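You operate a simulated robot arm through the tools that you are given. There is no shell and no other tool.

The job below is to be done with a simulated robot arm. You get a single attempt, and the scene is never put back.

TASK
Cap the tube in the press, send it down the chute into the long green tray and zero the counter.
Fine: the tube waiting at the gate goes down too; shut the gate again; leave the press latch FREE.

Only the result counts: the job must be done as asked and must still hold three seconds after the hand-in. Knocking over, shifting, dropping, spilling or breaking anything else fails it. A push-on lid holds only when it is set on centred and level and pressed home; a screw cap is set on level and turned clockwise until tight.

THE ROBOT
A 6-joint arm with a three-finger gripper, fixed in place. Base frame: the origin is at the foot of the arm, x ahead of it, y to its left, z up. Units: m, rad, N and s.
Its first joint turns from -2.897 to 2.897 rad. Payload 4.89 kg.
The TCP is the grasp point between the finger pads, 0.03 m short of the fingertips. In the tool frame z runs along the fingers and y along their closing line. Largest opening 0.164 m; the body of the gripper starts 0.125 m behind the TCP.
Orientation is that of the tool frame in the base frame, as a unit quaternion [w, x, y, z]. With the fingers straight down and closing along the base's y, the tool's x points along the base's -x, its y along +y and its z along -z.

THE INTERFACE
- The arm moves only by the tool step_arm. Its argument "plan" is a list of rows, each an object of numbers (a shift or turn left out is 0, a gripper value left out holds the last): "dx", "dy", "dz": the shift along the tool's x, y, z in units of 150 mm (1.0 is 150 mm); "ax", "ay", "az": the turn, a rotation vector about the tool's x, y, z in units of 45 degrees (1.0 is 45 degrees); "gripper": the finger opening in m, from 0 to 0.164. In form: [{"dx": .., "dy": .., "dz": .., "ax": .., "ay": .., "az": .., "gripper": ..}, ...]. A call has 1 to 20 rows; each row is the pose to reach, as a shift and turn from the pose commanded when the call began, along the tool's axes at that moment. A call with a number of a shift or a turn outside -1 to 1 is refused whole. Rows are played at 5 a second. More than 0.05 m and 0.15 rad between two rows, or a gripper value outside its range, and nothing of the call is played. Where a pose cannot be reached the arm comes as near as it can. A force on the tool above 40 N (or 10 N above the force at the start of the call, whichever is more), or a blocked arm, ends the call early, and 0.2 s more pass. The fingers move at their own pace (about 0.108 m/s each) and stop on an object; they squeeze with about 38 N. The grip force told is the motor's: it shows also when the fingers shut on nothing. Time passes only in rows, and 0.2 s behind the last, so rows that repeat a pose let the fingers close. It gives the time, the measured TCP pose, the force on the tool (base axes), the opening and the grip force at its end, in the units of the frame above (readings bear some noise), with the torque about the TCP (base axes, N m) and any sound that the robot's microphone picked up.
- Cameras (640 x 400 px; columns grow to the right, rows downward): "scene" is fixed at [0.2212, 0.6495, 1.4318]; the picture's right is [-0.93, -0.36, 0.00], its down [-0.12, 0.32, -0.94] and it looks along [0.33, -0.88, -0.35] (base axes); focal length 323 px, centre (320, 200). "wrist" rides on the gripper at [0.076, -0.002, -0.152] in the tool frame; the picture's right is [0.02, 1.00, 0.00], its down [-0.88, 0.02, -0.47] and it looks along [-0.47, 0.01, 0.88] (tool axes); focal length 247 px, centre (320, 200). There is no depth. A picture from a camera that has moved, and an enlarged one, comes with that camera's place and axes in the base frame and with its lens.
- camera(camera): a new picture of that camera. The clock stands still meanwhile.
- lift_body(by): slides the trunk up (or, below 0, down) by that many m; the arm rides with it, the base frame stays. It gives what a move gives, with no picture.
- close_up(camera, box): a new picture of the part [left, top, right, bottom] of that camera's present view, enlarged. The clock stands still meanwhile.
- job_done(): hands the job in; it is judged then, once.

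Places have to be worked out from the pictures, the camera data and where the tool is seen. Open the gripper and draw the arm clear of the work before you hand the job in, unless the task says otherwise.

The tools are called after "Call:" by a JSON object that holds its "api" and its "payload". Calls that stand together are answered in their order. step_arm: Moves the arm, as the interface text tells. Its arguments: {"type":"object","properties":{"plan":{"type":"array"}},"required":["plan"]} The other tools are called the same way: lift_body (by) slides the trunk up or down; camera (camera) takes a picture; close_up (camera, box) takes an enlarged picture of a part of a camera's view; job_done () hands the job in.

At the start:

```text
clock: 0.0
tcp_pos: [0.2853, -0.5632, 1.1838]
orientation: [0.0, 0.0, 1.0, 0.001]
force: [0.8, 0.0, 0.5]
ft_torque: [0.04, 0.02, -0.03]
finger_gap: 0.1639
gripper_force: 0.0
trunk travel left (down, up): [-0.175, 0.215]
```

scene: 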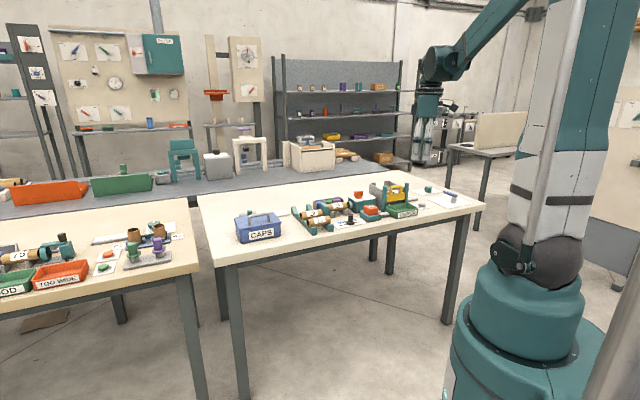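
wrist: 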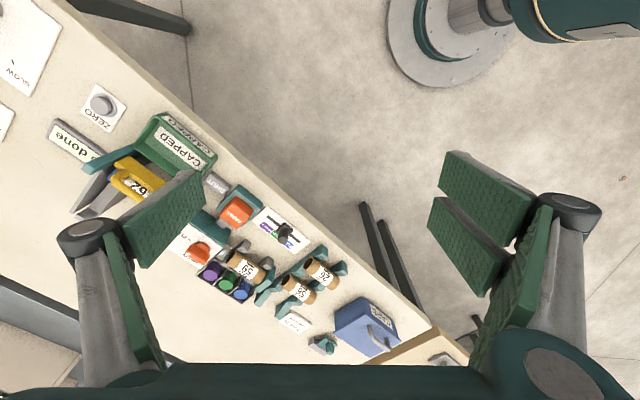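

The workbench holds a press, gate, chute, caps box, a ZERO button and trays. I start by taking enlarged pictures to read the layout.

Call:
{"api": "close_up", "payload": {"camera": "scene", "box": [220, 170, 480, 260]}}

Call:
{"api": "close_up", "payload": {"camera": "wrist", "box": [40, 70, 240, 230]}}

Call:
{"api": "close_up", "payload": {"camera": "wrist", "box": [160, 170, 460, 370]}}

```text
2.46 times, centred on (350, 215) of scene
camera zoom: at [0.2212, 0.6495, 1.4318], right [-0.93, -0.36, 0.0], down [-0.12, 0.32, -0.94], along [0.33, -0.88, -0.35], focal length 795 px, centre (246, 163)
```

zoom: 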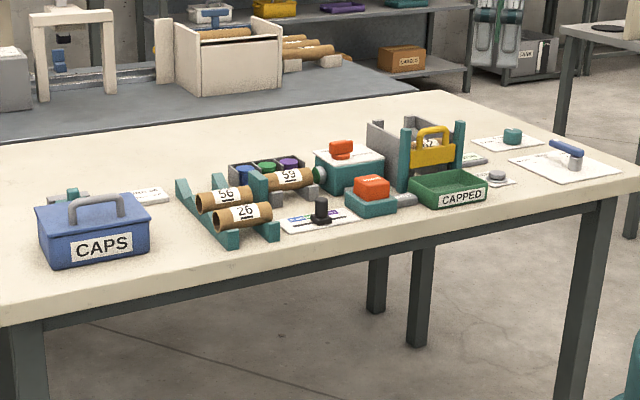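

```text
2.50 times, centred on (140, 150) of wrist
camera zoom: at [0.2078, -0.5647, 1.336], right [-0.02, 1.0, 0.0], down [0.88, 0.02, 0.47], along [0.47, 0.01, -0.88], focal length 617 px, centre (770, 325)
```

zoom: 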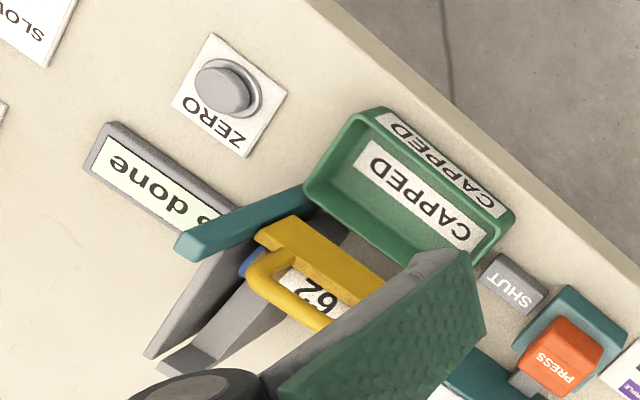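

```text
2.00 times, centred on (310, 270) of wrist
camera zoom: at [0.2078, -0.5647, 1.336], right [-0.02, 1.0, 0.0], down [0.88, 0.02, 0.47], along [0.47, 0.01, -0.88], focal length 494 px, centre (340, 60)
```

zoom: 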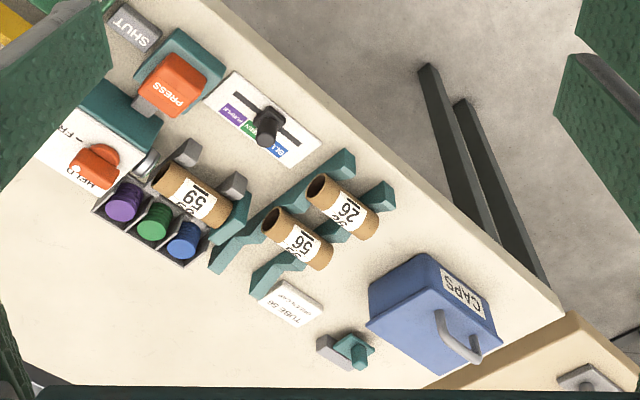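

ZERO triangulates to about (0.28, -0.99, 0.83). The work line runs from there to the CAPS box at about (0.87, -0.41). I'll turn the wrist outward and move it above the middle of the station for a clearer view.

Call:
{"api": "step_arm", "payload": {"plan": [{"dx": -0.15, "dy": -0.1, "dz": 0.0, "az": 0.16}, {"dx": -0.3, "dy": -0.2, "dz": 0.0, "az": 0.33}, {"dx": -0.45, "dy": -0.3, "dz": 0.0, "az": 0.5}, {"dx": -0.6, "dy": -0.4, "dz": 0.0, "az": 0.67}, {"dx": -0.75, "dy": -0.5, "dz": 0.0, "az": 0.84}, {"dx": -0.9, "dy": -0.55, "dz": 0.0, "az": 1.0}, {"dx": -0.9, "dy": -0.55, "dz": 0.0, "az": 1.0}]}}

Call:
{"api": "camera", "payload": {"camera": "wrist"}}

```text
clock: 1.6
tcp_pos: [0.4204, -0.6465, 1.1844]
orientation: [0.0, 0.384, 0.923, 0.0]
force: [0.5, -0.9, 0.1]
ft_torque: [0.07, 0.03, 0.0]
finger_gap: 0.1637
gripper_force: 0.1
trunk travel left (down, up): [-0.175, 0.215]
```

```text
taken
camera wrist: at [0.3649, -0.5924, 1.336], right [0.69, 0.72, 0.0], down [0.64, -0.61, 0.47], along [0.34, -0.33, -0.88], focal length 247 px, centre (320, 200)
```

wrist: 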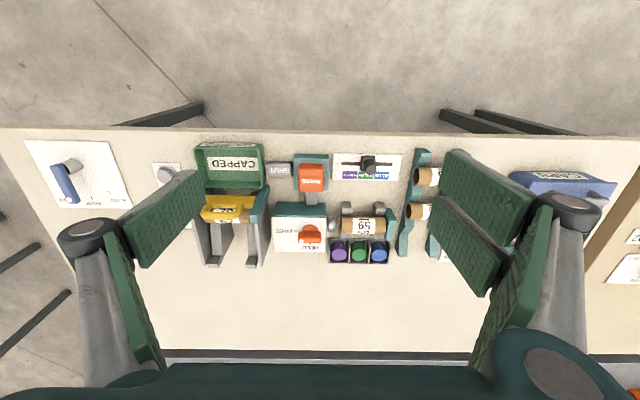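

The view is now nearly square to the table. I'll enlarge the parts to read the labels.

Call:
{"api": "close_up", "payload": {"camera": "wrist", "box": [260, 140, 420, 270]}}

Call:
{"api": "close_up", "payload": {"camera": "wrist", "box": [140, 135, 300, 275]}}

Call:
{"api": "close_up", "payload": {"camera": "wrist", "box": [20, 130, 180, 230]}}

```text
3.08 times, centred on (340, 205) of wrist
camera zoom: at [0.3649, -0.5924, 1.336], right [0.69, 0.72, 0.0], down [0.64, -0.61, 0.47], along [0.34, -0.33, -0.88], focal length 760 px, centre (258, 185)
```

zoom: 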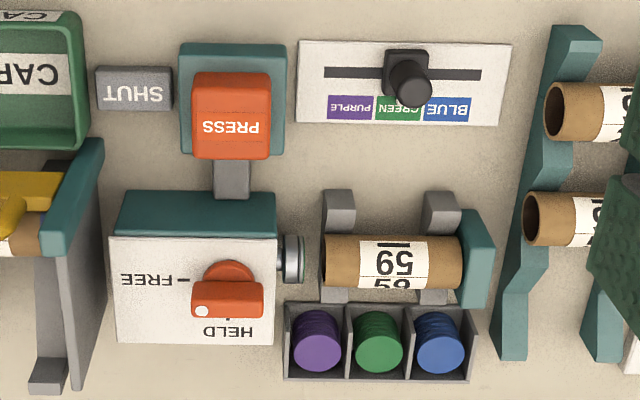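

```text
2.86 times, centred on (220, 205) of wrist
camera zoom: at [0.3649, -0.5924, 1.336], right [0.69, 0.72, 0.0], down [0.64, -0.61, 0.47], along [0.34, -0.33, -0.88], focal length 706 px, centre (606, 186)
```

zoom: 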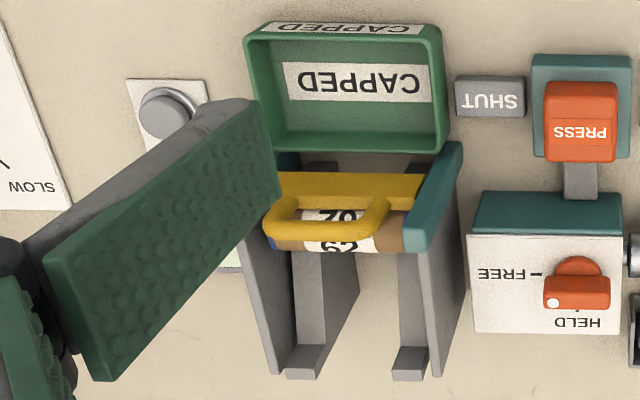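

```text
4.00 times, centred on (100, 180) of wrist
camera zoom: at [0.3649, -0.5924, 1.336], right [0.69, 0.72, 0.0], down [0.64, -0.61, 0.47], along [0.34, -0.33, -0.88], focal length 988 px, centre (1200, 280)
```

zoom: 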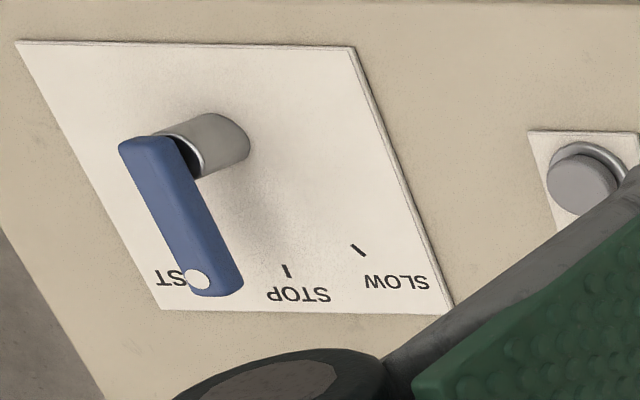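

The press has its latch at HELD, tube 59 lies on V-blocks, and tube 62 waits behind the yellow gate. I'll slide along the table to read the card by the rack.

Call:
{"api": "step_arm", "payload": {"plan": [{"dy": 0.3, "dz": 0.0}, {"dy": 0.6, "dz": 0.0}, {"dy": 0.9, "dz": 0.0}, {"dy": 1.0, "dz": 0.2}, {"dy": 1.0, "dz": 0.3}, {"dy": 1.0, "dz": 0.3}]}}

Call:
{"api": "camera", "payload": {"camera": "wrist"}}

Call:
{"api": "close_up", "payload": {"camera": "wrist", "box": [220, 150, 420, 280]}}

```text
clock: 3.0
tcp_pos: [0.5253, -0.5396, 1.1391]
orientation: [0.0, 0.383, 0.924, 0.001]
force: [0.1, -0.2, -0.4]
ft_torque: [-0.02, 0.05, 0.0]
finger_gap: 0.164
gripper_force: 0.0
trunk travel left (down, up): [-0.175, 0.215]
```

```text
taken
camera wrist: at [0.4705, -0.4868, 1.2913], right [0.69, 0.72, 0.0], down [0.64, -0.61, 0.47], along [0.34, -0.33, -0.88], focal length 247 px, centre (320, 200)
```

wrist: 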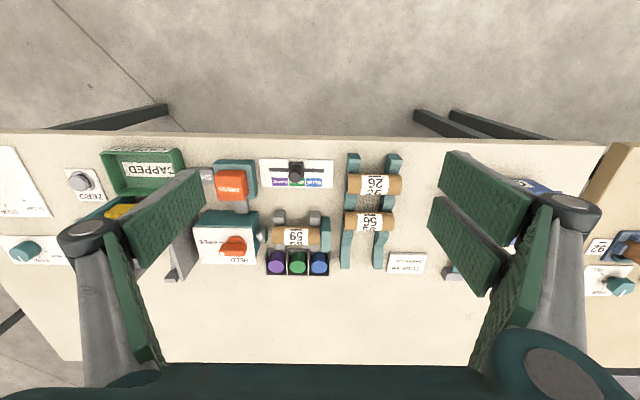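

```text
3.08 times, centred on (320, 215) of wrist
camera zoom: at [0.4705, -0.4868, 1.2913], right [0.69, 0.72, 0.0], down [0.64, -0.61, 0.47], along [0.34, -0.33, -0.88], focal length 760 px, centre (320, 154)
```

zoom: 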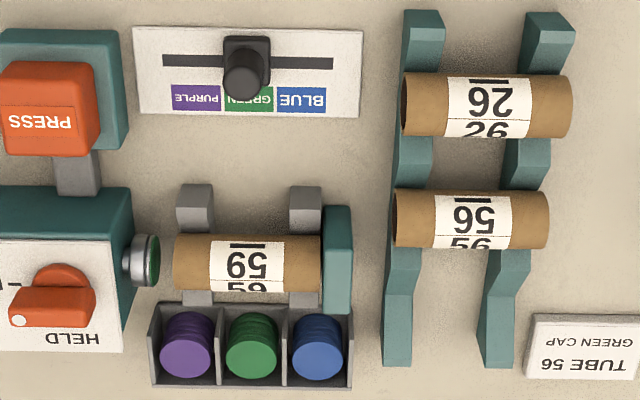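

The card reads "TUBE 56 GREEN CAP", so I need to be certain which number is on the tube in the press. I'll enlarge further, in both cameras.

Call:
{"api": "close_up", "payload": {"camera": "wrist", "box": [260, 205, 340, 255]}}

Call:
{"api": "close_up", "payload": {"camera": "wrist", "box": [335, 165, 435, 285]}}

Call:
{"api": "close_up", "payload": {"camera": "scene", "box": [285, 190, 365, 235]}}

Call:
{"api": "close_up", "payload": {"camera": "scene", "box": [340, 180, 420, 225]}}

Call:
{"api": "close_up", "payload": {"camera": "scene", "box": [225, 185, 305, 245]}}

```text
8.00 times, centred on (300, 230) of wrist
camera zoom: at [0.4705, -0.4868, 1.2913], right [0.69, 0.72, 0.0], down [0.64, -0.61, 0.47], along [0.34, -0.33, -0.88], focal length 1976 px, centre (480, -40)
```

zoom: 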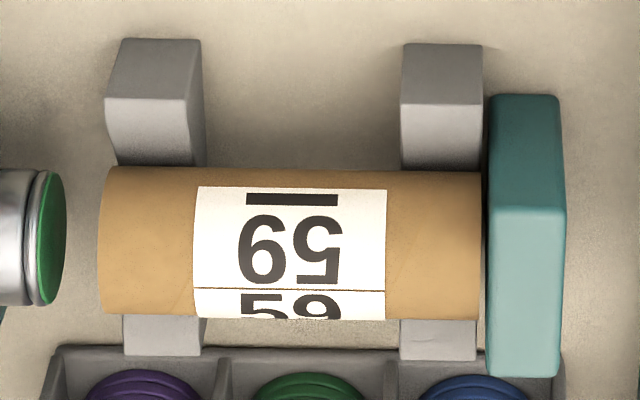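

```text
3.33 times, centred on (385, 225) of wrist
camera zoom: at [0.4705, -0.4868, 1.2913], right [0.69, 0.72, 0.0], down [0.64, -0.61, 0.47], along [0.34, -0.33, -0.88], focal length 823 px, centre (103, 117)
```

zoom: 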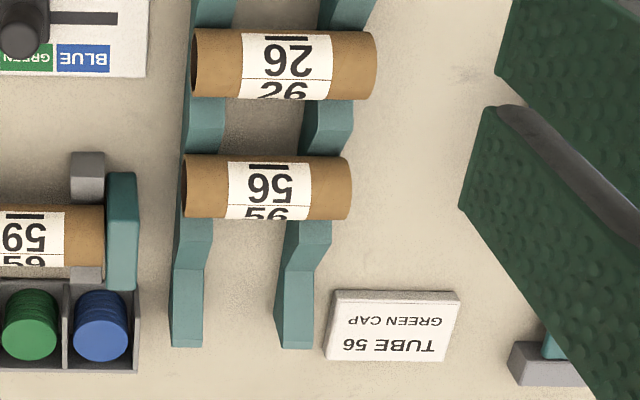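

```text
8.00 times, centred on (325, 212) of scene
camera zoom: at [0.2212, 0.6495, 1.4318], right [-0.93, -0.36, 0.0], down [-0.12, 0.32, -0.94], along [0.33, -0.88, -0.35], focal length 2583 px, centre (280, 100)
```

zoom: 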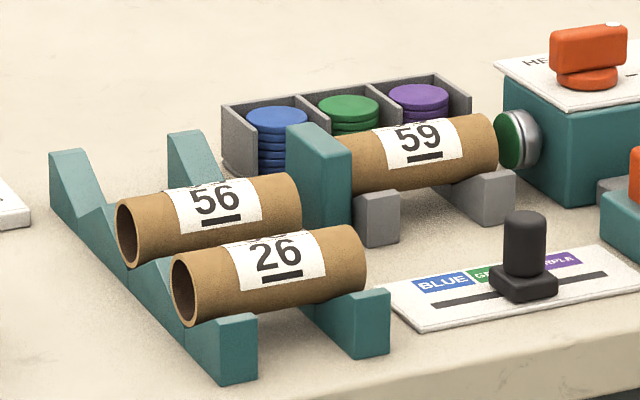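

```text
8.00 times, centred on (380, 202) of scene
camera zoom: at [0.2212, 0.6495, 1.4318], right [-0.93, -0.36, 0.0], down [-0.12, 0.32, -0.94], along [0.33, -0.88, -0.35], focal length 2583 px, centre (-160, 180)
```

zoom: 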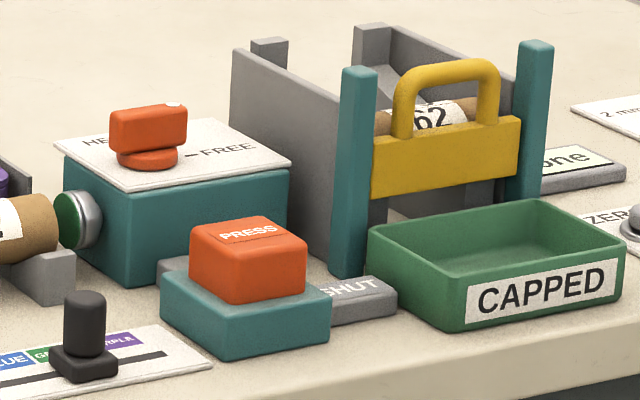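

```text
6.67 times, centred on (265, 215) of scene
camera zoom: at [0.2212, 0.6495, 1.4318], right [-0.93, -0.36, 0.0], down [-0.12, 0.32, -0.94], along [0.33, -0.88, -0.35], focal length 2153 px, centre (687, 100)
```

zoom: 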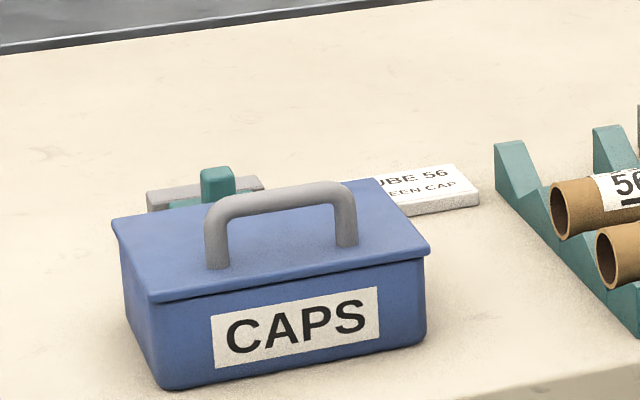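

Tube 59 is in the press, the ram already carries a green cap, and the selector stands at GREEN. Next I'll inspect the chute side, the remaining cards and the counter.

Call:
{"api": "step_arm", "payload": {"plan": [{"dy": -0.3}, {"dy": -0.6}, {"dy": -0.9}, {"dy": -1.0}]}}

Call:
{"api": "step_arm", "payload": {"plan": [{"dy": -0.3}, {"dy": -0.6}, {"dy": -0.9}, {"dy": -1.0}, {"dy": -1.0}]}}

Call:
{"api": "camera", "payload": {"camera": "wrist"}}

Call:
{"api": "close_up", "payload": {"camera": "wrist", "box": [220, 120, 420, 290]}}

```text
clock: 4.0
tcp_pos: [0.4192, -0.6468, 1.1402]
orientation: [0.0, 0.383, 0.924, 0.001]
force: [0.6, 0.8, -0.5]
ft_torque: [-0.03, 0.02, 0.02]
finger_gap: 0.1643
gripper_force: 0.0
trunk travel left (down, up): [-0.175, 0.215]
```

```text
clock: 5.2
tcp_pos: [0.3134, -0.7517, 1.1389]
orientation: [0.0, 0.382, 0.924, -0.001]
force: [0.2, -1.3, -1.3]
ft_torque: [0.1, -0.07, 0.0]
finger_gap: 0.1642
gripper_force: 0.2
trunk travel left (down, up): [-0.175, 0.215]
```

```text
taken
camera wrist: at [0.2578, -0.6985, 1.2911], right [0.69, 0.72, 0.0], down [0.64, -0.61, 0.47], along [0.34, -0.33, -0.88], focal length 247 px, centre (320, 200)
```

wrist: 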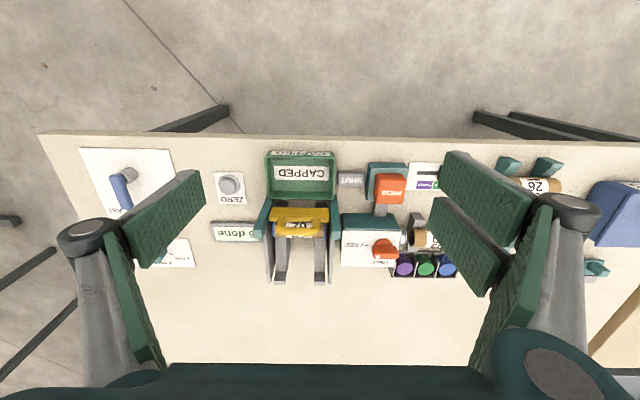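

```text
2.35 times, centred on (320, 205) of wrist
camera zoom: at [0.2578, -0.6985, 1.2911], right [0.69, 0.72, 0.0], down [0.64, -0.61, 0.47], along [0.34, -0.33, -0.88], focal length 581 px, centre (320, 188)
```

zoom: 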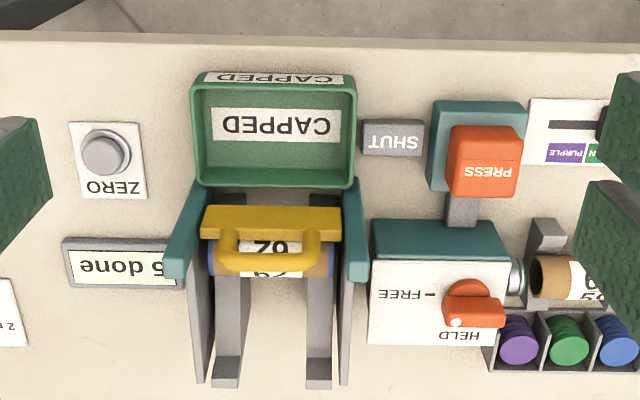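

The counter reads "5 done". I'll check the card at the far left and look at the chute's tube from this position.

Call:
{"api": "close_up", "payload": {"camera": "wrist", "box": [140, 160, 260, 280]}}

Call:
{"api": "close_up", "payload": {"camera": "wrist", "box": [255, 145, 345, 290]}}

Call:
{"api": "close_up", "payload": {"camera": "scene", "box": [400, 165, 490, 225]}}

Call:
{"api": "close_up", "payload": {"camera": "scene", "box": [360, 170, 430, 225]}}

```text
3.33 times, centred on (200, 220) of wrist
camera zoom: at [0.2578, -0.6985, 1.2911], right [0.69, 0.72, 0.0], down [0.64, -0.61, 0.47], along [0.34, -0.33, -0.88], focal length 823 px, centre (720, 133)
```

zoom: 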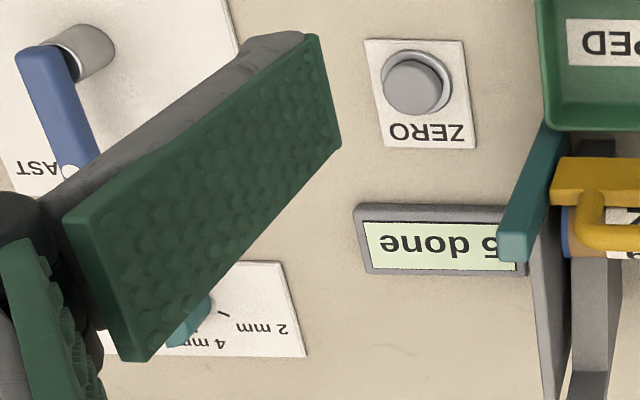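

```text
2.76 times, centred on (300, 218) of wrist
camera zoom: at [0.2578, -0.6985, 1.2911], right [0.69, 0.72, 0.0], down [0.64, -0.61, 0.47], along [0.34, -0.33, -0.88], focal length 681 px, centre (375, 152)
```

zoom: 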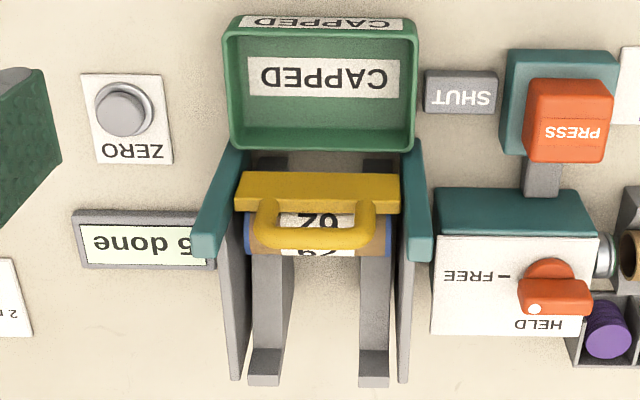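

```text
6.67 times, centred on (445, 195) of scene
camera zoom: at [0.2212, 0.6495, 1.4318], right [-0.93, -0.36, 0.0], down [-0.12, 0.32, -0.94], along [0.33, -0.88, -0.35], focal length 2153 px, centre (-513, 233)
```

zoom: 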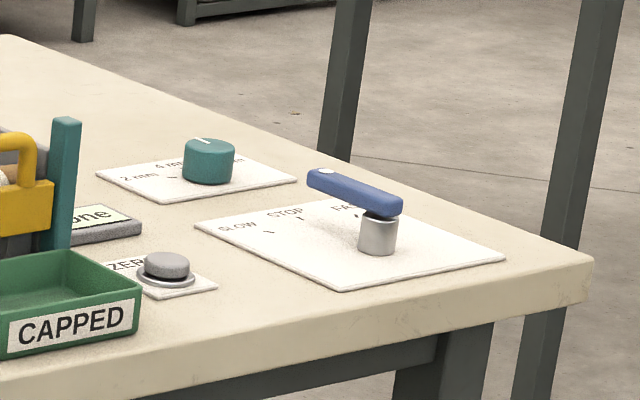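

```text
7.27 times, centred on (395, 198) of scene
camera zoom: at [0.2212, 0.6495, 1.4318], right [-0.93, -0.36, 0.0], down [-0.12, 0.32, -0.94], along [0.33, -0.88, -0.35], focal length 2348 px, centre (-226, 218)
```

zoom: 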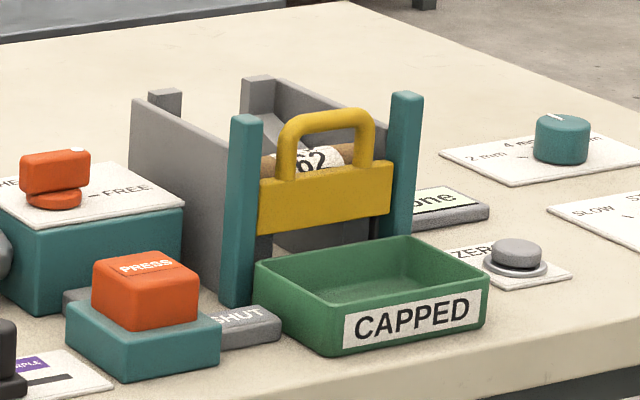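

The layout in base axes is now clear, with the table's long axis at 45°:
- **PRESS:** top at about (0.496, -0.745, 0.882).
- **Latch:** about (0.577, -0.824, 0.88). Its dot seems to point at FREE already.
- **Gate handle:** about (0.417, -0.906, 0.93).

I'll close the fingers and hover over PRESS for a closer look at the latch and ram.

Call:
{"api": "step_arm", "payload": {"plan": [{"dx": -0.16, "dy": 0.22, "gripper": 0.0}, {"dx": -0.32, "dy": 0.45, "gripper": 0.0}, {"dx": -0.5, "dy": 0.68, "gripper": 0.0}, {"dx": -0.65, "dy": 0.88, "dz": 0.15, "gripper": 0.0}, {"dx": -0.82, "dy": 0.893, "dz": 0.35, "gripper": 0.0}, {"dx": -0.829, "dy": 0.893, "dz": 0.6, "gripper": 0.0}, {"dx": -0.829, "dy": 0.893, "dz": 0.8, "gripper": 0.0}, {"dx": -0.829, "dy": 0.893, "dz": 0.8, "gripper": 0.0}]}}

Call:
{"api": "camera", "payload": {"camera": "wrist"}}

Call:
{"api": "close_up", "payload": {"camera": "wrist", "box": [220, 120, 420, 260]}}

```text
clock: 7.0
tcp_pos: [0.4955, -0.7459, 1.0182]
orientation: [0.0, 0.382, 0.924, 0.0]
force: [0.2, 1.3, -0.1]
ft_torque: [0.07, 0.0, -0.02]
finger_gap: 0.0
gripper_force: 37.9
trunk travel left (down, up): [-0.175, 0.215]
```

```text
taken
camera wrist: at [0.4401, -0.6928, 1.1706], right [0.69, 0.72, 0.0], down [0.64, -0.61, 0.47], along [0.34, -0.33, -0.88], focal length 247 px, centre (320, 200)
```

wrist: 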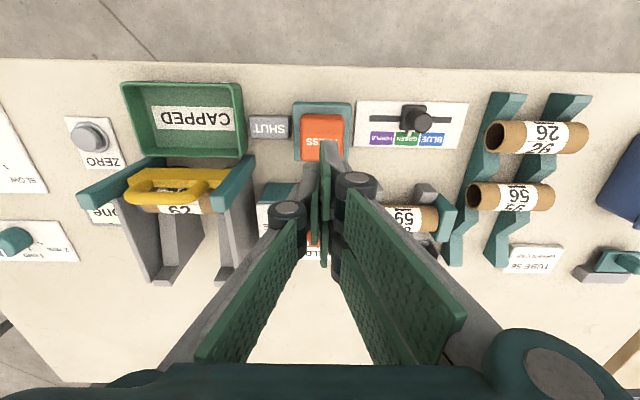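

```text
2.86 times, centred on (320, 190) of wrist
camera zoom: at [0.4401, -0.6928, 1.1706], right [0.69, 0.72, 0.0], down [0.64, -0.61, 0.47], along [0.34, -0.33, -0.88], focal length 706 px, centre (320, 229)
```

zoom: 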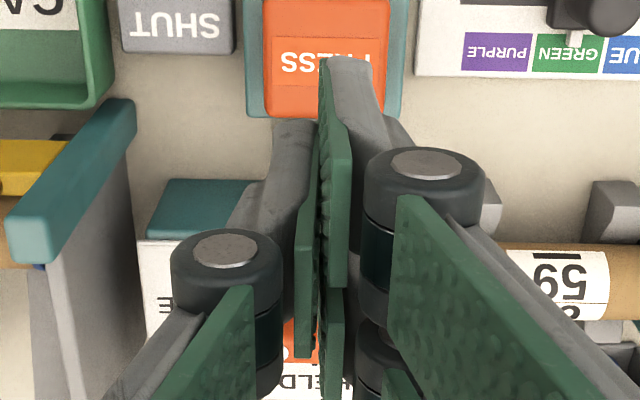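

The tips sit right over the PRESS text. I'll go down and push the button in small steps, then check the ram from the scene camera while it is held down.

Call:
{"api": "step_arm", "payload": {"plan": [{"dz": 0.22}, {"dz": 0.44}, {"dz": 0.65}, {"dz": 0.69}, {"dz": 0.72}, {"dz": 0.753}, {"dz": 0.787}]}}

Call:
{"api": "close_up", "payload": {"camera": "scene", "box": [310, 165, 430, 230]}}

```text
clock: 8.6
tcp_pos: [0.4951, -0.7441, 0.9002]
orientation: [0.0, 0.383, 0.924, 0.0]
force: [1.4, -2.6, 4.2]
ft_torque: [-0.05, -0.06, 0.03]
finger_gap: 0.0061
gripper_force: 44.8
trunk travel left (down, up): [-0.175, 0.215]
```

```text
5.33 times, centred on (370, 198) of scene
camera zoom: at [0.2212, 0.6495, 1.4318], right [-0.93, -0.36, 0.0], down [-0.12, 0.32, -0.94], along [0.33, -0.88, -0.35], focal length 1722 px, centre (53, 213)
```

zoom: 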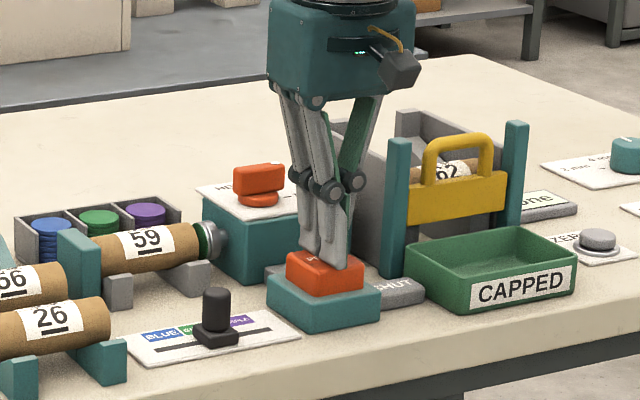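

The button is moving and the ram has started toward the tube, with only about 4 N so far. I'll keep pushing slowly.

Call:
{"api": "step_arm", "payload": {"plan": [{"dz": 0.02}, {"dz": 0.04}, {"dz": 0.06}, {"dz": 0.08}]}}

Call:
{"api": "close_up", "payload": {"camera": "scene", "box": [310, 165, 430, 230]}}

```text
clock: 9.6
tcp_pos: [0.4957, -0.746, 0.8904]
orientation: [0.0, 0.383, 0.924, 0.0]
force: [0.2, -2.7, 7.7]
ft_torque: [-0.05, -0.05, -0.03]
finger_gap: 0.0063
gripper_force: 44.9
trunk travel left (down, up): [-0.175, 0.215]
heard: click
```

```text
5.33 times, centred on (370, 198) of scene
camera zoom: at [0.2212, 0.6495, 1.4318], right [-0.93, -0.36, 0.0], down [-0.12, 0.32, -0.94], along [0.33, -0.88, -0.35], focal length 1722 px, centre (53, 213)
```

zoom: 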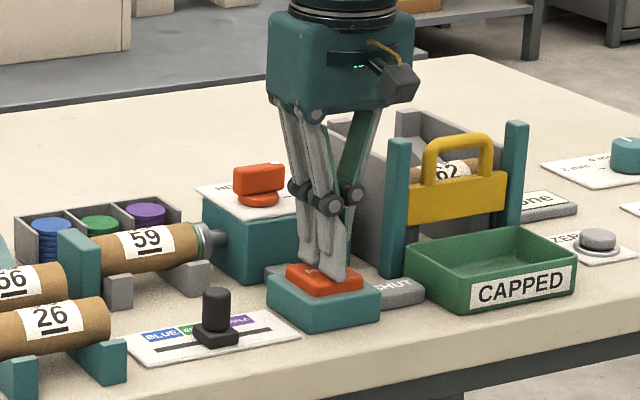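

I heard a click and the ram is against the tube end. I'll push a little further to be sure it bottoms out.

Call:
{"api": "step_arm", "payload": {"plan": [{"dz": 0.01}, {"dz": 0.02}, {"dz": 0.03}, {"dz": 0.04}, {"dz": 0.04}]}}

Call:
{"api": "close_up", "payload": {"camera": "scene", "box": [310, 175, 380, 225]}}

```text
clock: 10.8
tcp_pos: [0.496, -0.7451, 0.8842]
orientation: [0.001, 0.383, 0.924, 0.0]
force: [0.8, -6.2, 33.6]
ft_torque: [-0.05, 0.08, 0.0]
finger_gap: 0.0062
gripper_force: 44.6
trunk travel left (down, up): [-0.175, 0.215]
```

```text
8.00 times, centred on (345, 200) of scene
camera zoom: at [0.2212, 0.6495, 1.4318], right [-0.93, -0.36, 0.0], down [-0.12, 0.32, -0.94], along [0.33, -0.88, -0.35], focal length 2583 px, centre (120, 200)
```

zoom: 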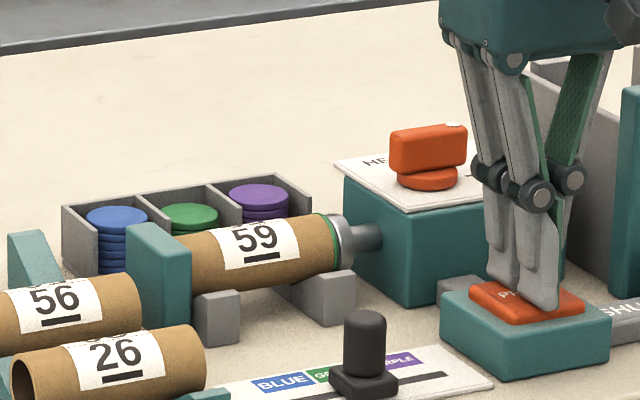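

The button is bottomed at 34 N and the green cap is seated against the tube. I'll back off straight up and see whether the ram returns.

Call:
{"api": "step_arm", "payload": {"plan": [{"dz": -0.05}, {"dz": -0.2}, {"dz": -0.5}, {"dz": -0.8}, {"dz": -1.0}, {"dz": -1.0}]}}

Call:
{"api": "close_up", "payload": {"camera": "scene", "box": [310, 175, 380, 225]}}

Call:
{"api": "close_up", "payload": {"camera": "scene", "box": [340, 165, 480, 230]}}

```text
clock: 12.2
tcp_pos: [0.4959, -0.7451, 1.0346]
orientation: [0.001, 0.382, 0.924, -0.001]
force: [-0.7, 0.3, 1.1]
ft_torque: [-0.09, -0.05, 0.0]
finger_gap: 0.0
gripper_force: 45.0
trunk travel left (down, up): [-0.175, 0.215]
```

```text
8.00 times, centred on (345, 200) of scene
camera zoom: at [0.2212, 0.6495, 1.4318], right [-0.93, -0.36, 0.0], down [-0.12, 0.32, -0.94], along [0.33, -0.88, -0.35], focal length 2583 px, centre (120, 200)
```

zoom: 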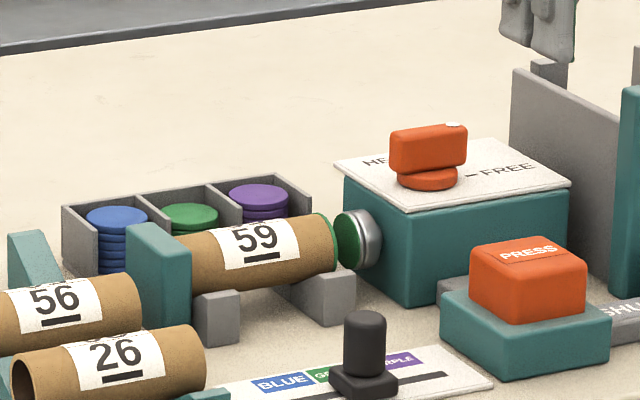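

```text
4.57 times, centred on (410, 198) of scene
camera zoom: at [0.2212, 0.6495, 1.4318], right [-0.93, -0.36, 0.0], down [-0.12, 0.32, -0.94], along [0.33, -0.88, -0.35], focal length 1476 px, centre (-91, 211)
```

zoom: 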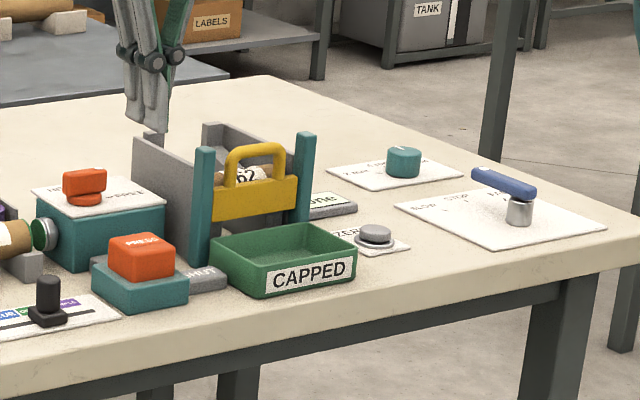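

The ram sprang back, tube 59 shows a green rim at its end, and the ram carries a fresh cap. Now I'll look at the chute with the fingers open, to see tube 62's ends and the latch.

Call:
{"api": "step_arm", "payload": {"plan": [{"dz": -0.3, "gripper": 0.164}, {"dx": 0.1, "dy": -0.25, "dz": -0.3}, {"dx": 0.2, "dy": -0.5, "dz": -0.3}, {"dx": 0.3, "dy": -0.75, "dz": -0.3}, {"dx": 0.38, "dy": -1.0, "dz": -0.3}, {"dx": 0.38, "dy": -1.0, "dz": -0.3}]}}

Call:
{"api": "camera", "payload": {"camera": "wrist"}}

Call:
{"api": "close_up", "payload": {"camera": "wrist", "box": [240, 110, 400, 270]}}

Call:
{"api": "close_up", "payload": {"camera": "wrist", "box": [360, 130, 480, 270]}}

```text
clock: 13.6
tcp_pos: [0.3483, -0.8116, 1.0764]
orientation: [0.0, 0.383, 0.924, 0.0]
force: [0.2, -0.2, -0.5]
ft_torque: [0.06, -0.05, -0.01]
finger_gap: 0.164
gripper_force: 0.1
trunk travel left (down, up): [-0.175, 0.215]
```

```text
taken
camera wrist: at [0.2931, -0.7577, 1.2287], right [0.69, 0.72, 0.0], down [0.64, -0.61, 0.47], along [0.34, -0.33, -0.88], focal length 247 px, centre (320, 200)
```

wrist: 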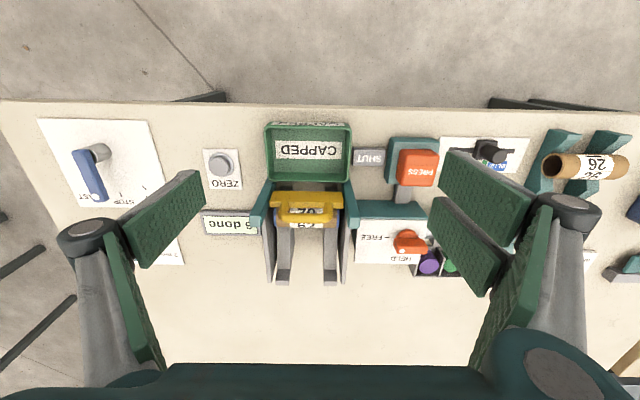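

```text
2.50 times, centred on (320, 190) of wrist
camera zoom: at [0.2931, -0.7577, 1.2287], right [0.69, 0.72, 0.0], down [0.64, -0.61, 0.47], along [0.34, -0.33, -0.88], focal length 617 px, centre (320, 225)
```

zoom: 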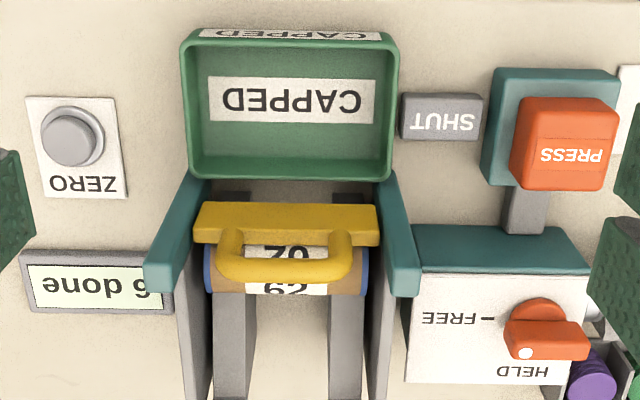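

```text
2.86 times, centred on (420, 200) of wrist
camera zoom: at [0.2931, -0.7577, 1.2287], right [0.69, 0.72, 0.0], down [0.64, -0.61, 0.47], along [0.34, -0.33, -0.88], focal length 706 px, centre (34, 200)
```

zoom: 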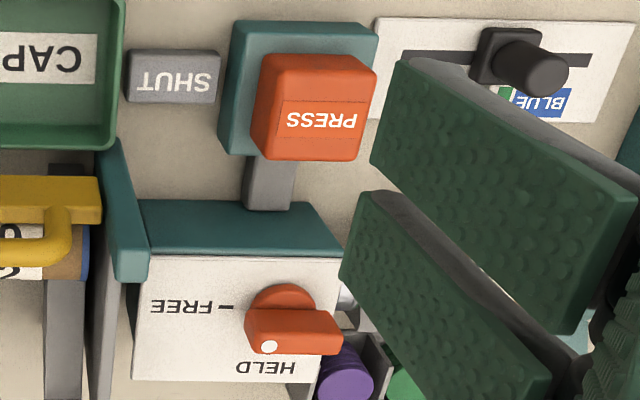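

The counter now shows "6 done", so pressing counts. The latch dot still points along FREE. Tube 62 seems to have blue at both ends, so I'll inspect tube 59's two ends from above.

Call:
{"api": "step_arm", "payload": {"plan": [{"dy": 0.3}, {"dy": 0.6}, {"dy": 0.9}, {"dy": 1.0}]}}

Call:
{"api": "step_arm", "payload": {"plan": [{"dy": 0.3}, {"dy": 0.6}, {"dy": 0.8}, {"dy": 0.8}]}}

Call:
{"api": "camera", "payload": {"camera": "wrist"}}

Call:
{"api": "close_up", "payload": {"camera": "wrist", "box": [240, 180, 400, 290]}}

```text
clock: 14.6
tcp_pos: [0.4565, -0.7064, 1.0784]
orientation: [0.001, 0.383, 0.924, 0.0]
force: [-0.2, 0.2, 0.2]
ft_torque: [-0.01, -0.04, 0.0]
finger_gap: 0.1643
gripper_force: 0.0
trunk travel left (down, up): [-0.175, 0.215]
```

```text
clock: 15.6
tcp_pos: [0.5422, -0.6202, 1.0777]
orientation: [0.0, 0.382, 0.924, 0.0]
force: [1.1, 0.6, 0.4]
ft_torque: [-0.04, 0.03, 0.02]
finger_gap: 0.1638
gripper_force: 0.0
trunk travel left (down, up): [-0.175, 0.215]
```

```text
taken
camera wrist: at [0.486, -0.5656, 1.2293], right [0.69, 0.72, 0.0], down [0.64, -0.61, 0.47], along [0.34, -0.33, -0.88], focal length 247 px, centre (320, 200)
```

wrist: 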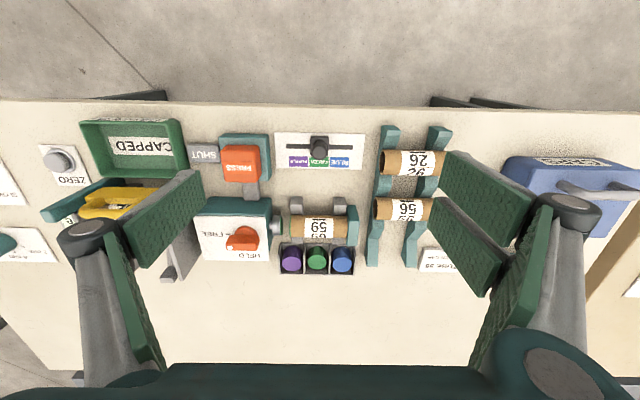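

```text
3.64 times, centred on (320, 235) of wrist
camera zoom: at [0.486, -0.5656, 1.2293], right [0.69, 0.72, 0.0], down [0.64, -0.61, 0.47], along [0.34, -0.33, -0.88], focal length 898 px, centre (320, 73)
```

zoom: 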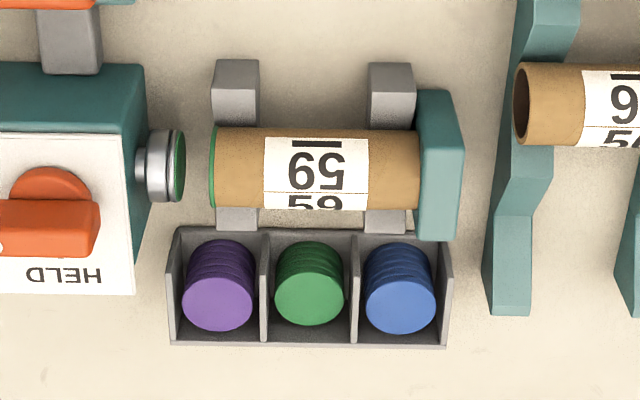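

Tube 59 is capped in green on the ram side. It measures about 42 mm across, centred near (0.670, -0.746, 0.849), with room for fingers front and back. I'll turn the gripper so it closes across the tube and gate handle, while moving toward the gate to test reach.

Call:
{"api": "step_arm", "payload": {"plan": [{"dy": -0.17, "az": -0.17}, {"dy": -0.34, "az": -0.34}, {"dy": -0.5, "az": -0.5}, {"dy": -0.67, "az": -0.67}, {"dy": -0.84, "az": -0.84}, {"dy": -1.0, "az": -1.0}, {"dy": -1.0, "az": -1.0}]}}

Call:
{"api": "step_arm", "payload": {"plan": [{"dx": 0.05, "dy": -0.17, "az": -0.17}, {"dx": 0.1, "dy": -0.34, "az": -0.34}, {"dx": 0.15, "dy": -0.5, "az": -0.5}, {"dx": 0.2, "dy": -0.67, "az": -0.67}, {"dx": 0.25, "dy": -0.84, "az": -0.84}, {"dx": 0.3, "dy": -1.0, "az": -1.0}, {"dx": 0.3, "dy": -1.0, "az": -1.0}]}}

Call:
{"api": "camera", "payload": {"camera": "wrist"}}

Call:
{"api": "camera", "payload": {"camera": "scene"}}

```text
clock: 17.2
tcp_pos: [0.4332, -0.727, 1.0766]
orientation: [0.001, 0.0, 1.0, 0.0]
force: [-0.9, -0.5, -0.7]
ft_torque: [0.02, 0.01, 0.01]
finger_gap: 0.164
gripper_force: 0.1
trunk travel left (down, up): [-0.175, 0.215]
```

```text
clock: 18.8
tcp_pos: [0.3899, -0.8776, 1.0768]
orientation: [0.0, -0.383, 0.924, 0.0]
force: [-0.2, -0.4, 0.2]
ft_torque: [0.09, 0.03, 0.01]
finger_gap: 0.1639
gripper_force: 0.1
trunk travel left (down, up): [-0.175, 0.215]
```

```text
taken
camera wrist: at [0.3364, -0.9318, 1.2291], right [-0.72, 0.69, 0.0], down [0.61, 0.64, 0.47], along [0.33, 0.34, -0.88], focal length 247 px, centre (320, 200)
```

wrist: 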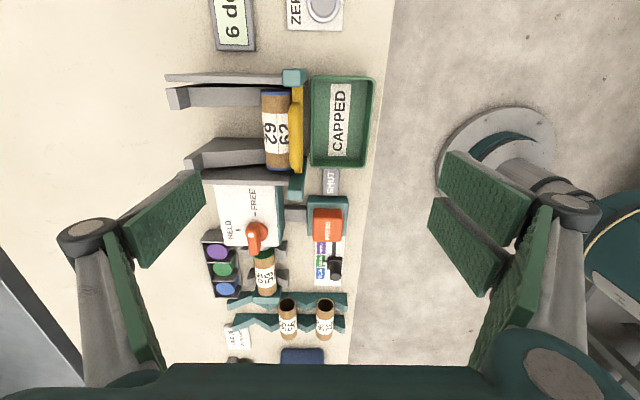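

```text
taken
```

scene: 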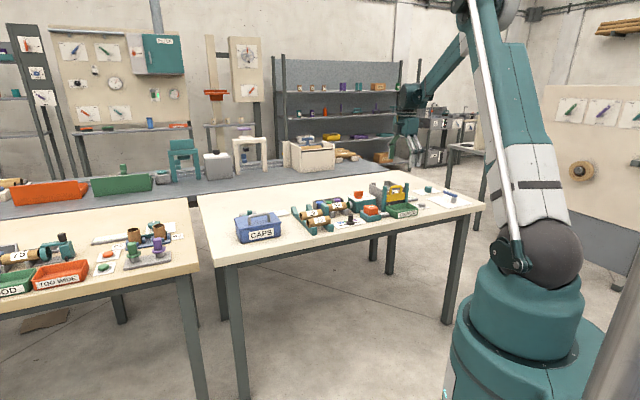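

Reach is fine here. The camera now looks along the table from beside the gate, so I'll enlarge the chute and the press.

Call:
{"api": "close_up", "payload": {"camera": "wrist", "box": [150, 55, 390, 205]}}

Call:
{"api": "close_up", "payload": {"camera": "wrist", "box": [195, 170, 355, 310]}}

```text
2.67 times, centred on (270, 130) of wrist
camera zoom: at [0.3364, -0.9318, 1.2291], right [-0.72, 0.69, 0.0], down [0.61, 0.64, 0.47], along [0.33, 0.34, -0.88], focal length 659 px, centre (453, 387)
```

zoom: 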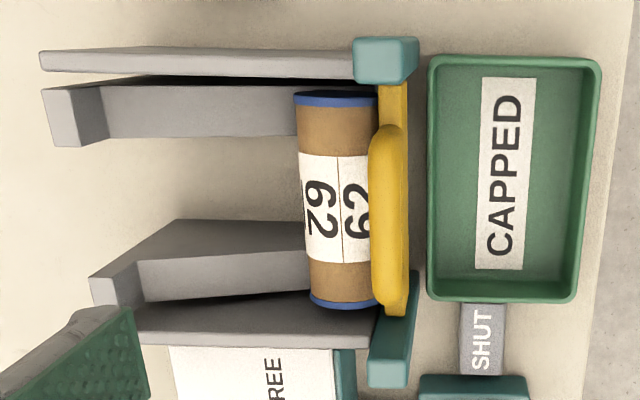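

```text
2.86 times, centred on (275, 240) of wrist
camera zoom: at [0.3364, -0.9318, 1.2291], right [-0.72, 0.69, 0.0], down [0.61, 0.64, 0.47], along [0.33, 0.34, -0.88], focal length 706 px, centre (449, 86)
```

zoom: 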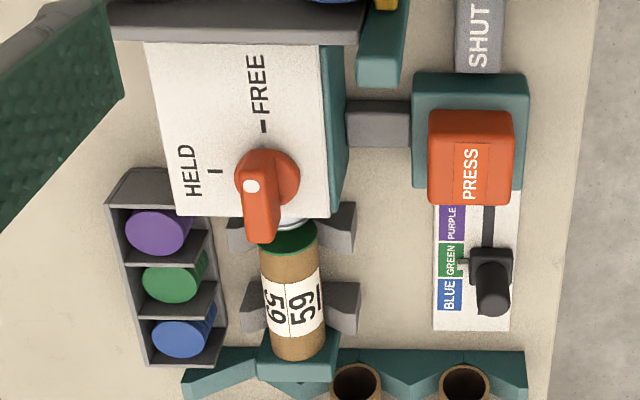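

Tube 62 rests against the gate plate. The handle crossbar is about 15 mm thick, centred near (0.407, -0.899, 0.941). I'll hover above it with a narrow opening and check alignment.

Call:
{"api": "step_arm", "payload": {"plan": [{"dx": 0.02, "dy": -0.178, "dz": 0.0, "gripper": 0.045}, {"dx": 0.02, "dy": -0.178, "dz": 0.2, "gripper": 0.045}, {"dx": 0.02, "dy": -0.178, "dz": 0.4, "gripper": 0.045}, {"dx": 0.02, "dy": -0.178, "dz": 0.51, "gripper": 0.045}, {"dx": 0.02, "dy": -0.178, "dz": 0.51, "gripper": 0.045}]}}

Call:
{"api": "camera", "payload": {"camera": "wrist"}}

Call:
{"api": "close_up", "payload": {"camera": "wrist", "box": [240, 60, 400, 200]}}

Call:
{"api": "close_up", "payload": {"camera": "scene", "box": [350, 160, 440, 230]}}

```text
clock: 20.0
tcp_pos: [0.4065, -0.897, 1.0015]
orientation: [0.0, -0.382, 0.924, 0.0]
force: [-0.3, -0.6, -1.2]
ft_torque: [0.07, -0.01, -0.02]
finger_gap: 0.0451
gripper_force: 0.0
trunk travel left (down, up): [-0.175, 0.215]
```

```text
taken
camera wrist: at [0.3529, -0.9518, 1.1537], right [-0.72, 0.69, 0.0], down [0.61, 0.64, 0.47], along [0.33, 0.34, -0.88], focal length 247 px, centre (320, 200)
```

wrist: 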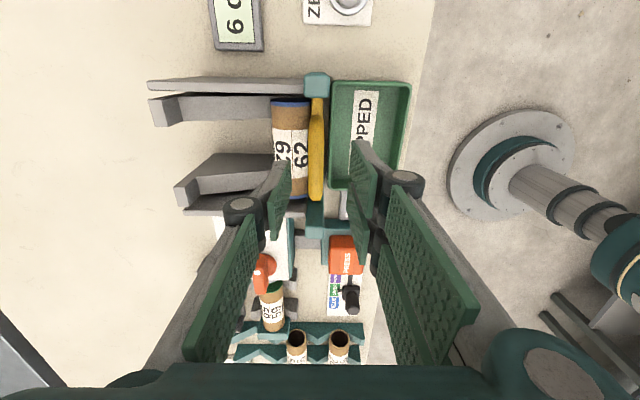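

```text
2.86 times, centred on (320, 130) of wrist
camera zoom: at [0.3529, -0.9518, 1.1537], right [-0.72, 0.69, 0.0], down [0.61, 0.64, 0.47], along [0.33, 0.34, -0.88], focal length 706 px, centre (320, 400)
```

zoom: 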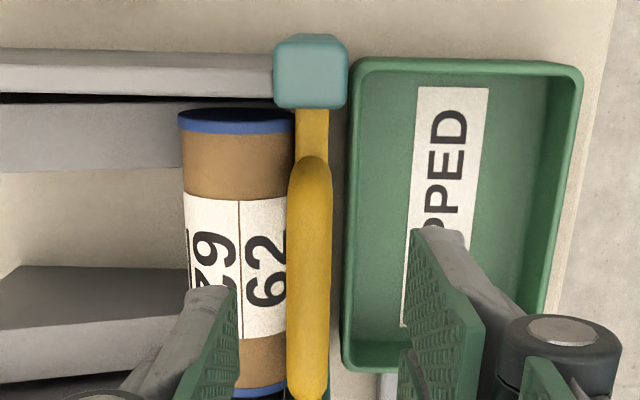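

```text
5.71 times, centred on (395, 195) of scene
camera zoom: at [0.2212, 0.6495, 1.4318], right [-0.93, -0.36, 0.0], down [-0.12, 0.32, -0.94], along [0.33, -0.88, -0.35], focal length 1845 px, centre (-109, 229)
```

zoom: 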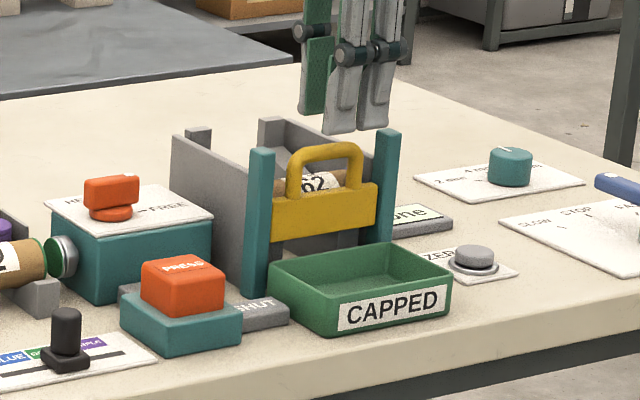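

The crossbar sits between the pads within about 4 mm. I'll shift that small amount, lower to z 0.95 and close on the crossbar.

Call:
{"api": "step_arm", "payload": {"plan": [{"dy": -0.024, "dz": 0.1}, {"dy": -0.024, "dz": 0.2}, {"dy": -0.024, "dz": 0.3}, {"dy": -0.024, "dz": 0.34}, {"dy": -0.024, "dz": 0.34, "gripper": 0.0}, {"dy": -0.024, "dz": 0.34, "gripper": 0.0}, {"dy": -0.024, "dz": 0.34, "gripper": 0.0}]}}

Call:
{"api": "close_up", "payload": {"camera": "scene", "box": [350, 160, 440, 230]}}

```text
clock: 21.6
tcp_pos: [0.4084, -0.8998, 0.9495]
orientation: [0.001, -0.383, 0.924, 0.0]
force: [-0.8, 0.5, -2.9]
ft_torque: [0.57, 0.56, -1.2]
finger_gap: 0.0129
gripper_force: 45.2
trunk travel left (down, up): [-0.175, 0.215]
```

```text
5.71 times, centred on (395, 195) of scene
camera zoom: at [0.2212, 0.6495, 1.4318], right [-0.93, -0.36, 0.0], down [-0.12, 0.32, -0.94], along [0.33, -0.88, -0.35], focal length 1845 px, centre (-109, 229)
```

zoom: 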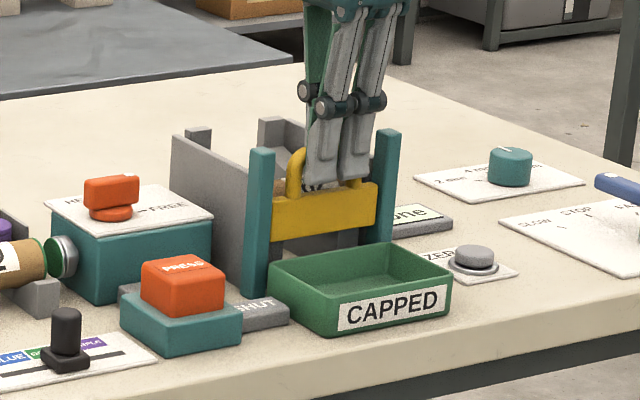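

The crossbar is gripped at about 13 mm. Now I'll lift the gate gently and watch the force.

Call:
{"api": "step_arm", "payload": {"plan": [{"dz": -0.05}, {"dz": -0.1}, {"dz": -0.15}, {"dz": -0.2}, {"dz": -0.25}, {"dz": -0.3}, {"dz": -0.3}]}}

Call:
{"api": "close_up", "payload": {"camera": "scene", "box": [350, 160, 440, 230]}}

Call:
{"api": "close_up", "payload": {"camera": "wrist", "box": [200, 40, 440, 200]}}

```text
clock: 23.2
tcp_pos: [0.4086, -0.8994, 0.9955]
orientation: [-0.001, -0.382, 0.924, -0.001]
force: [-2.2, 7.1, 0.2]
ft_torque: [0.79, 0.42, -1.25]
finger_gap: 0.0129
gripper_force: 44.8
trunk travel left (down, up): [-0.175, 0.215]
```

```text
5.71 times, centred on (395, 195) of scene
camera zoom: at [0.2212, 0.6495, 1.4318], right [-0.93, -0.36, 0.0], down [-0.12, 0.32, -0.94], along [0.33, -0.88, -0.35], focal length 1845 px, centre (-109, 229)
```

zoom: 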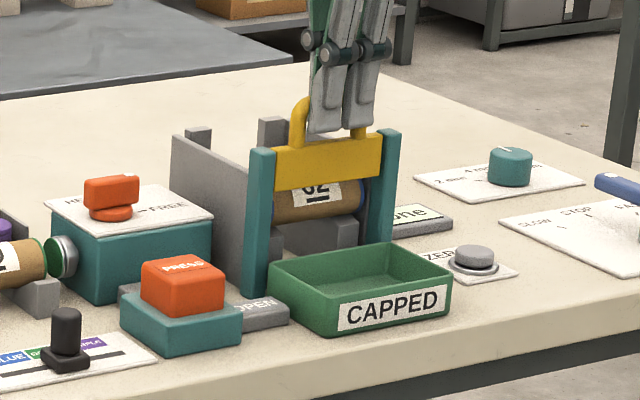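

```text
2.50 times, centred on (320, 120) of wrist
camera zoom: at [0.3553, -0.9541, 1.148], right [-0.72, 0.69, 0.0], down [0.61, 0.64, 0.47], along [0.33, 0.34, -0.88], focal length 617 px, centre (320, 400)
```

zoom: 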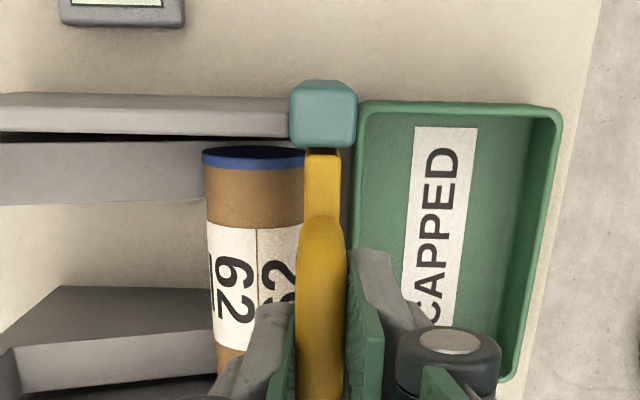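

The indicator now reads OPEN, but tube 62's top still touches the gate's lower edge. I'll lift slightly more.

Call:
{"api": "step_arm", "payload": {"plan": [{"dz": -0.04}, {"dz": -0.08}, {"dz": -0.12}, {"dz": -0.12}, {"dz": -0.12}, {"dz": -0.12}]}}

Call:
{"api": "close_up", "payload": {"camera": "scene", "box": [350, 160, 440, 230]}}

Call:
{"api": "close_up", "payload": {"camera": "wrist", "box": [200, 40, 440, 200]}}

```text
clock: 23.7
tcp_pos: [0.4091, -0.9002, 1.0001]
orientation: [0.001, -0.383, 0.924, 0.002]
force: [3.4, -1.8, -21.2]
ft_torque: [0.79, 0.08, -1.08]
finger_gap: 0.0128
gripper_force: 45.0
trunk travel left (down, up): [-0.175, 0.215]
stopped in row 2: the force on the tool passed its limit at 42 N (the readings are from after the stop); the commanded pose is now the measured one
```

```text
5.71 times, centred on (395, 195) of scene
camera zoom: at [0.2212, 0.6495, 1.4318], right [-0.93, -0.36, 0.0], down [-0.12, 0.32, -0.94], along [0.33, -0.88, -0.35], focal length 1845 px, centre (-109, 229)
```

zoom: 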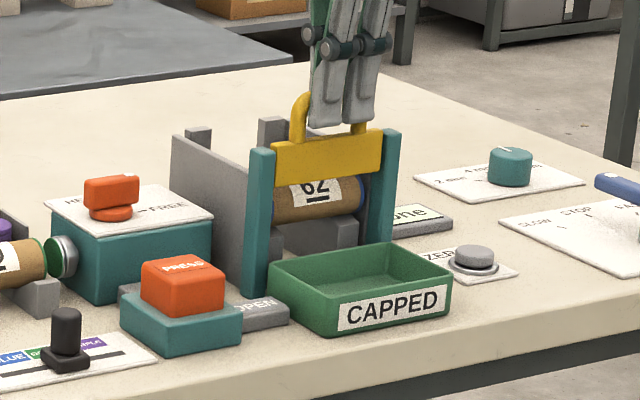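

```text
2.50 times, centred on (320, 120) of wrist
camera zoom: at [0.3554, -0.9547, 1.1526], right [-0.72, 0.69, 0.0], down [0.61, 0.63, 0.47], along [0.33, 0.34, -0.88], focal length 617 px, centre (320, 400)
```

zoom: 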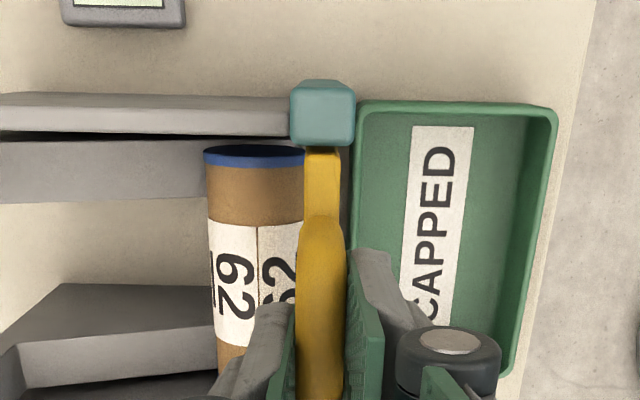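

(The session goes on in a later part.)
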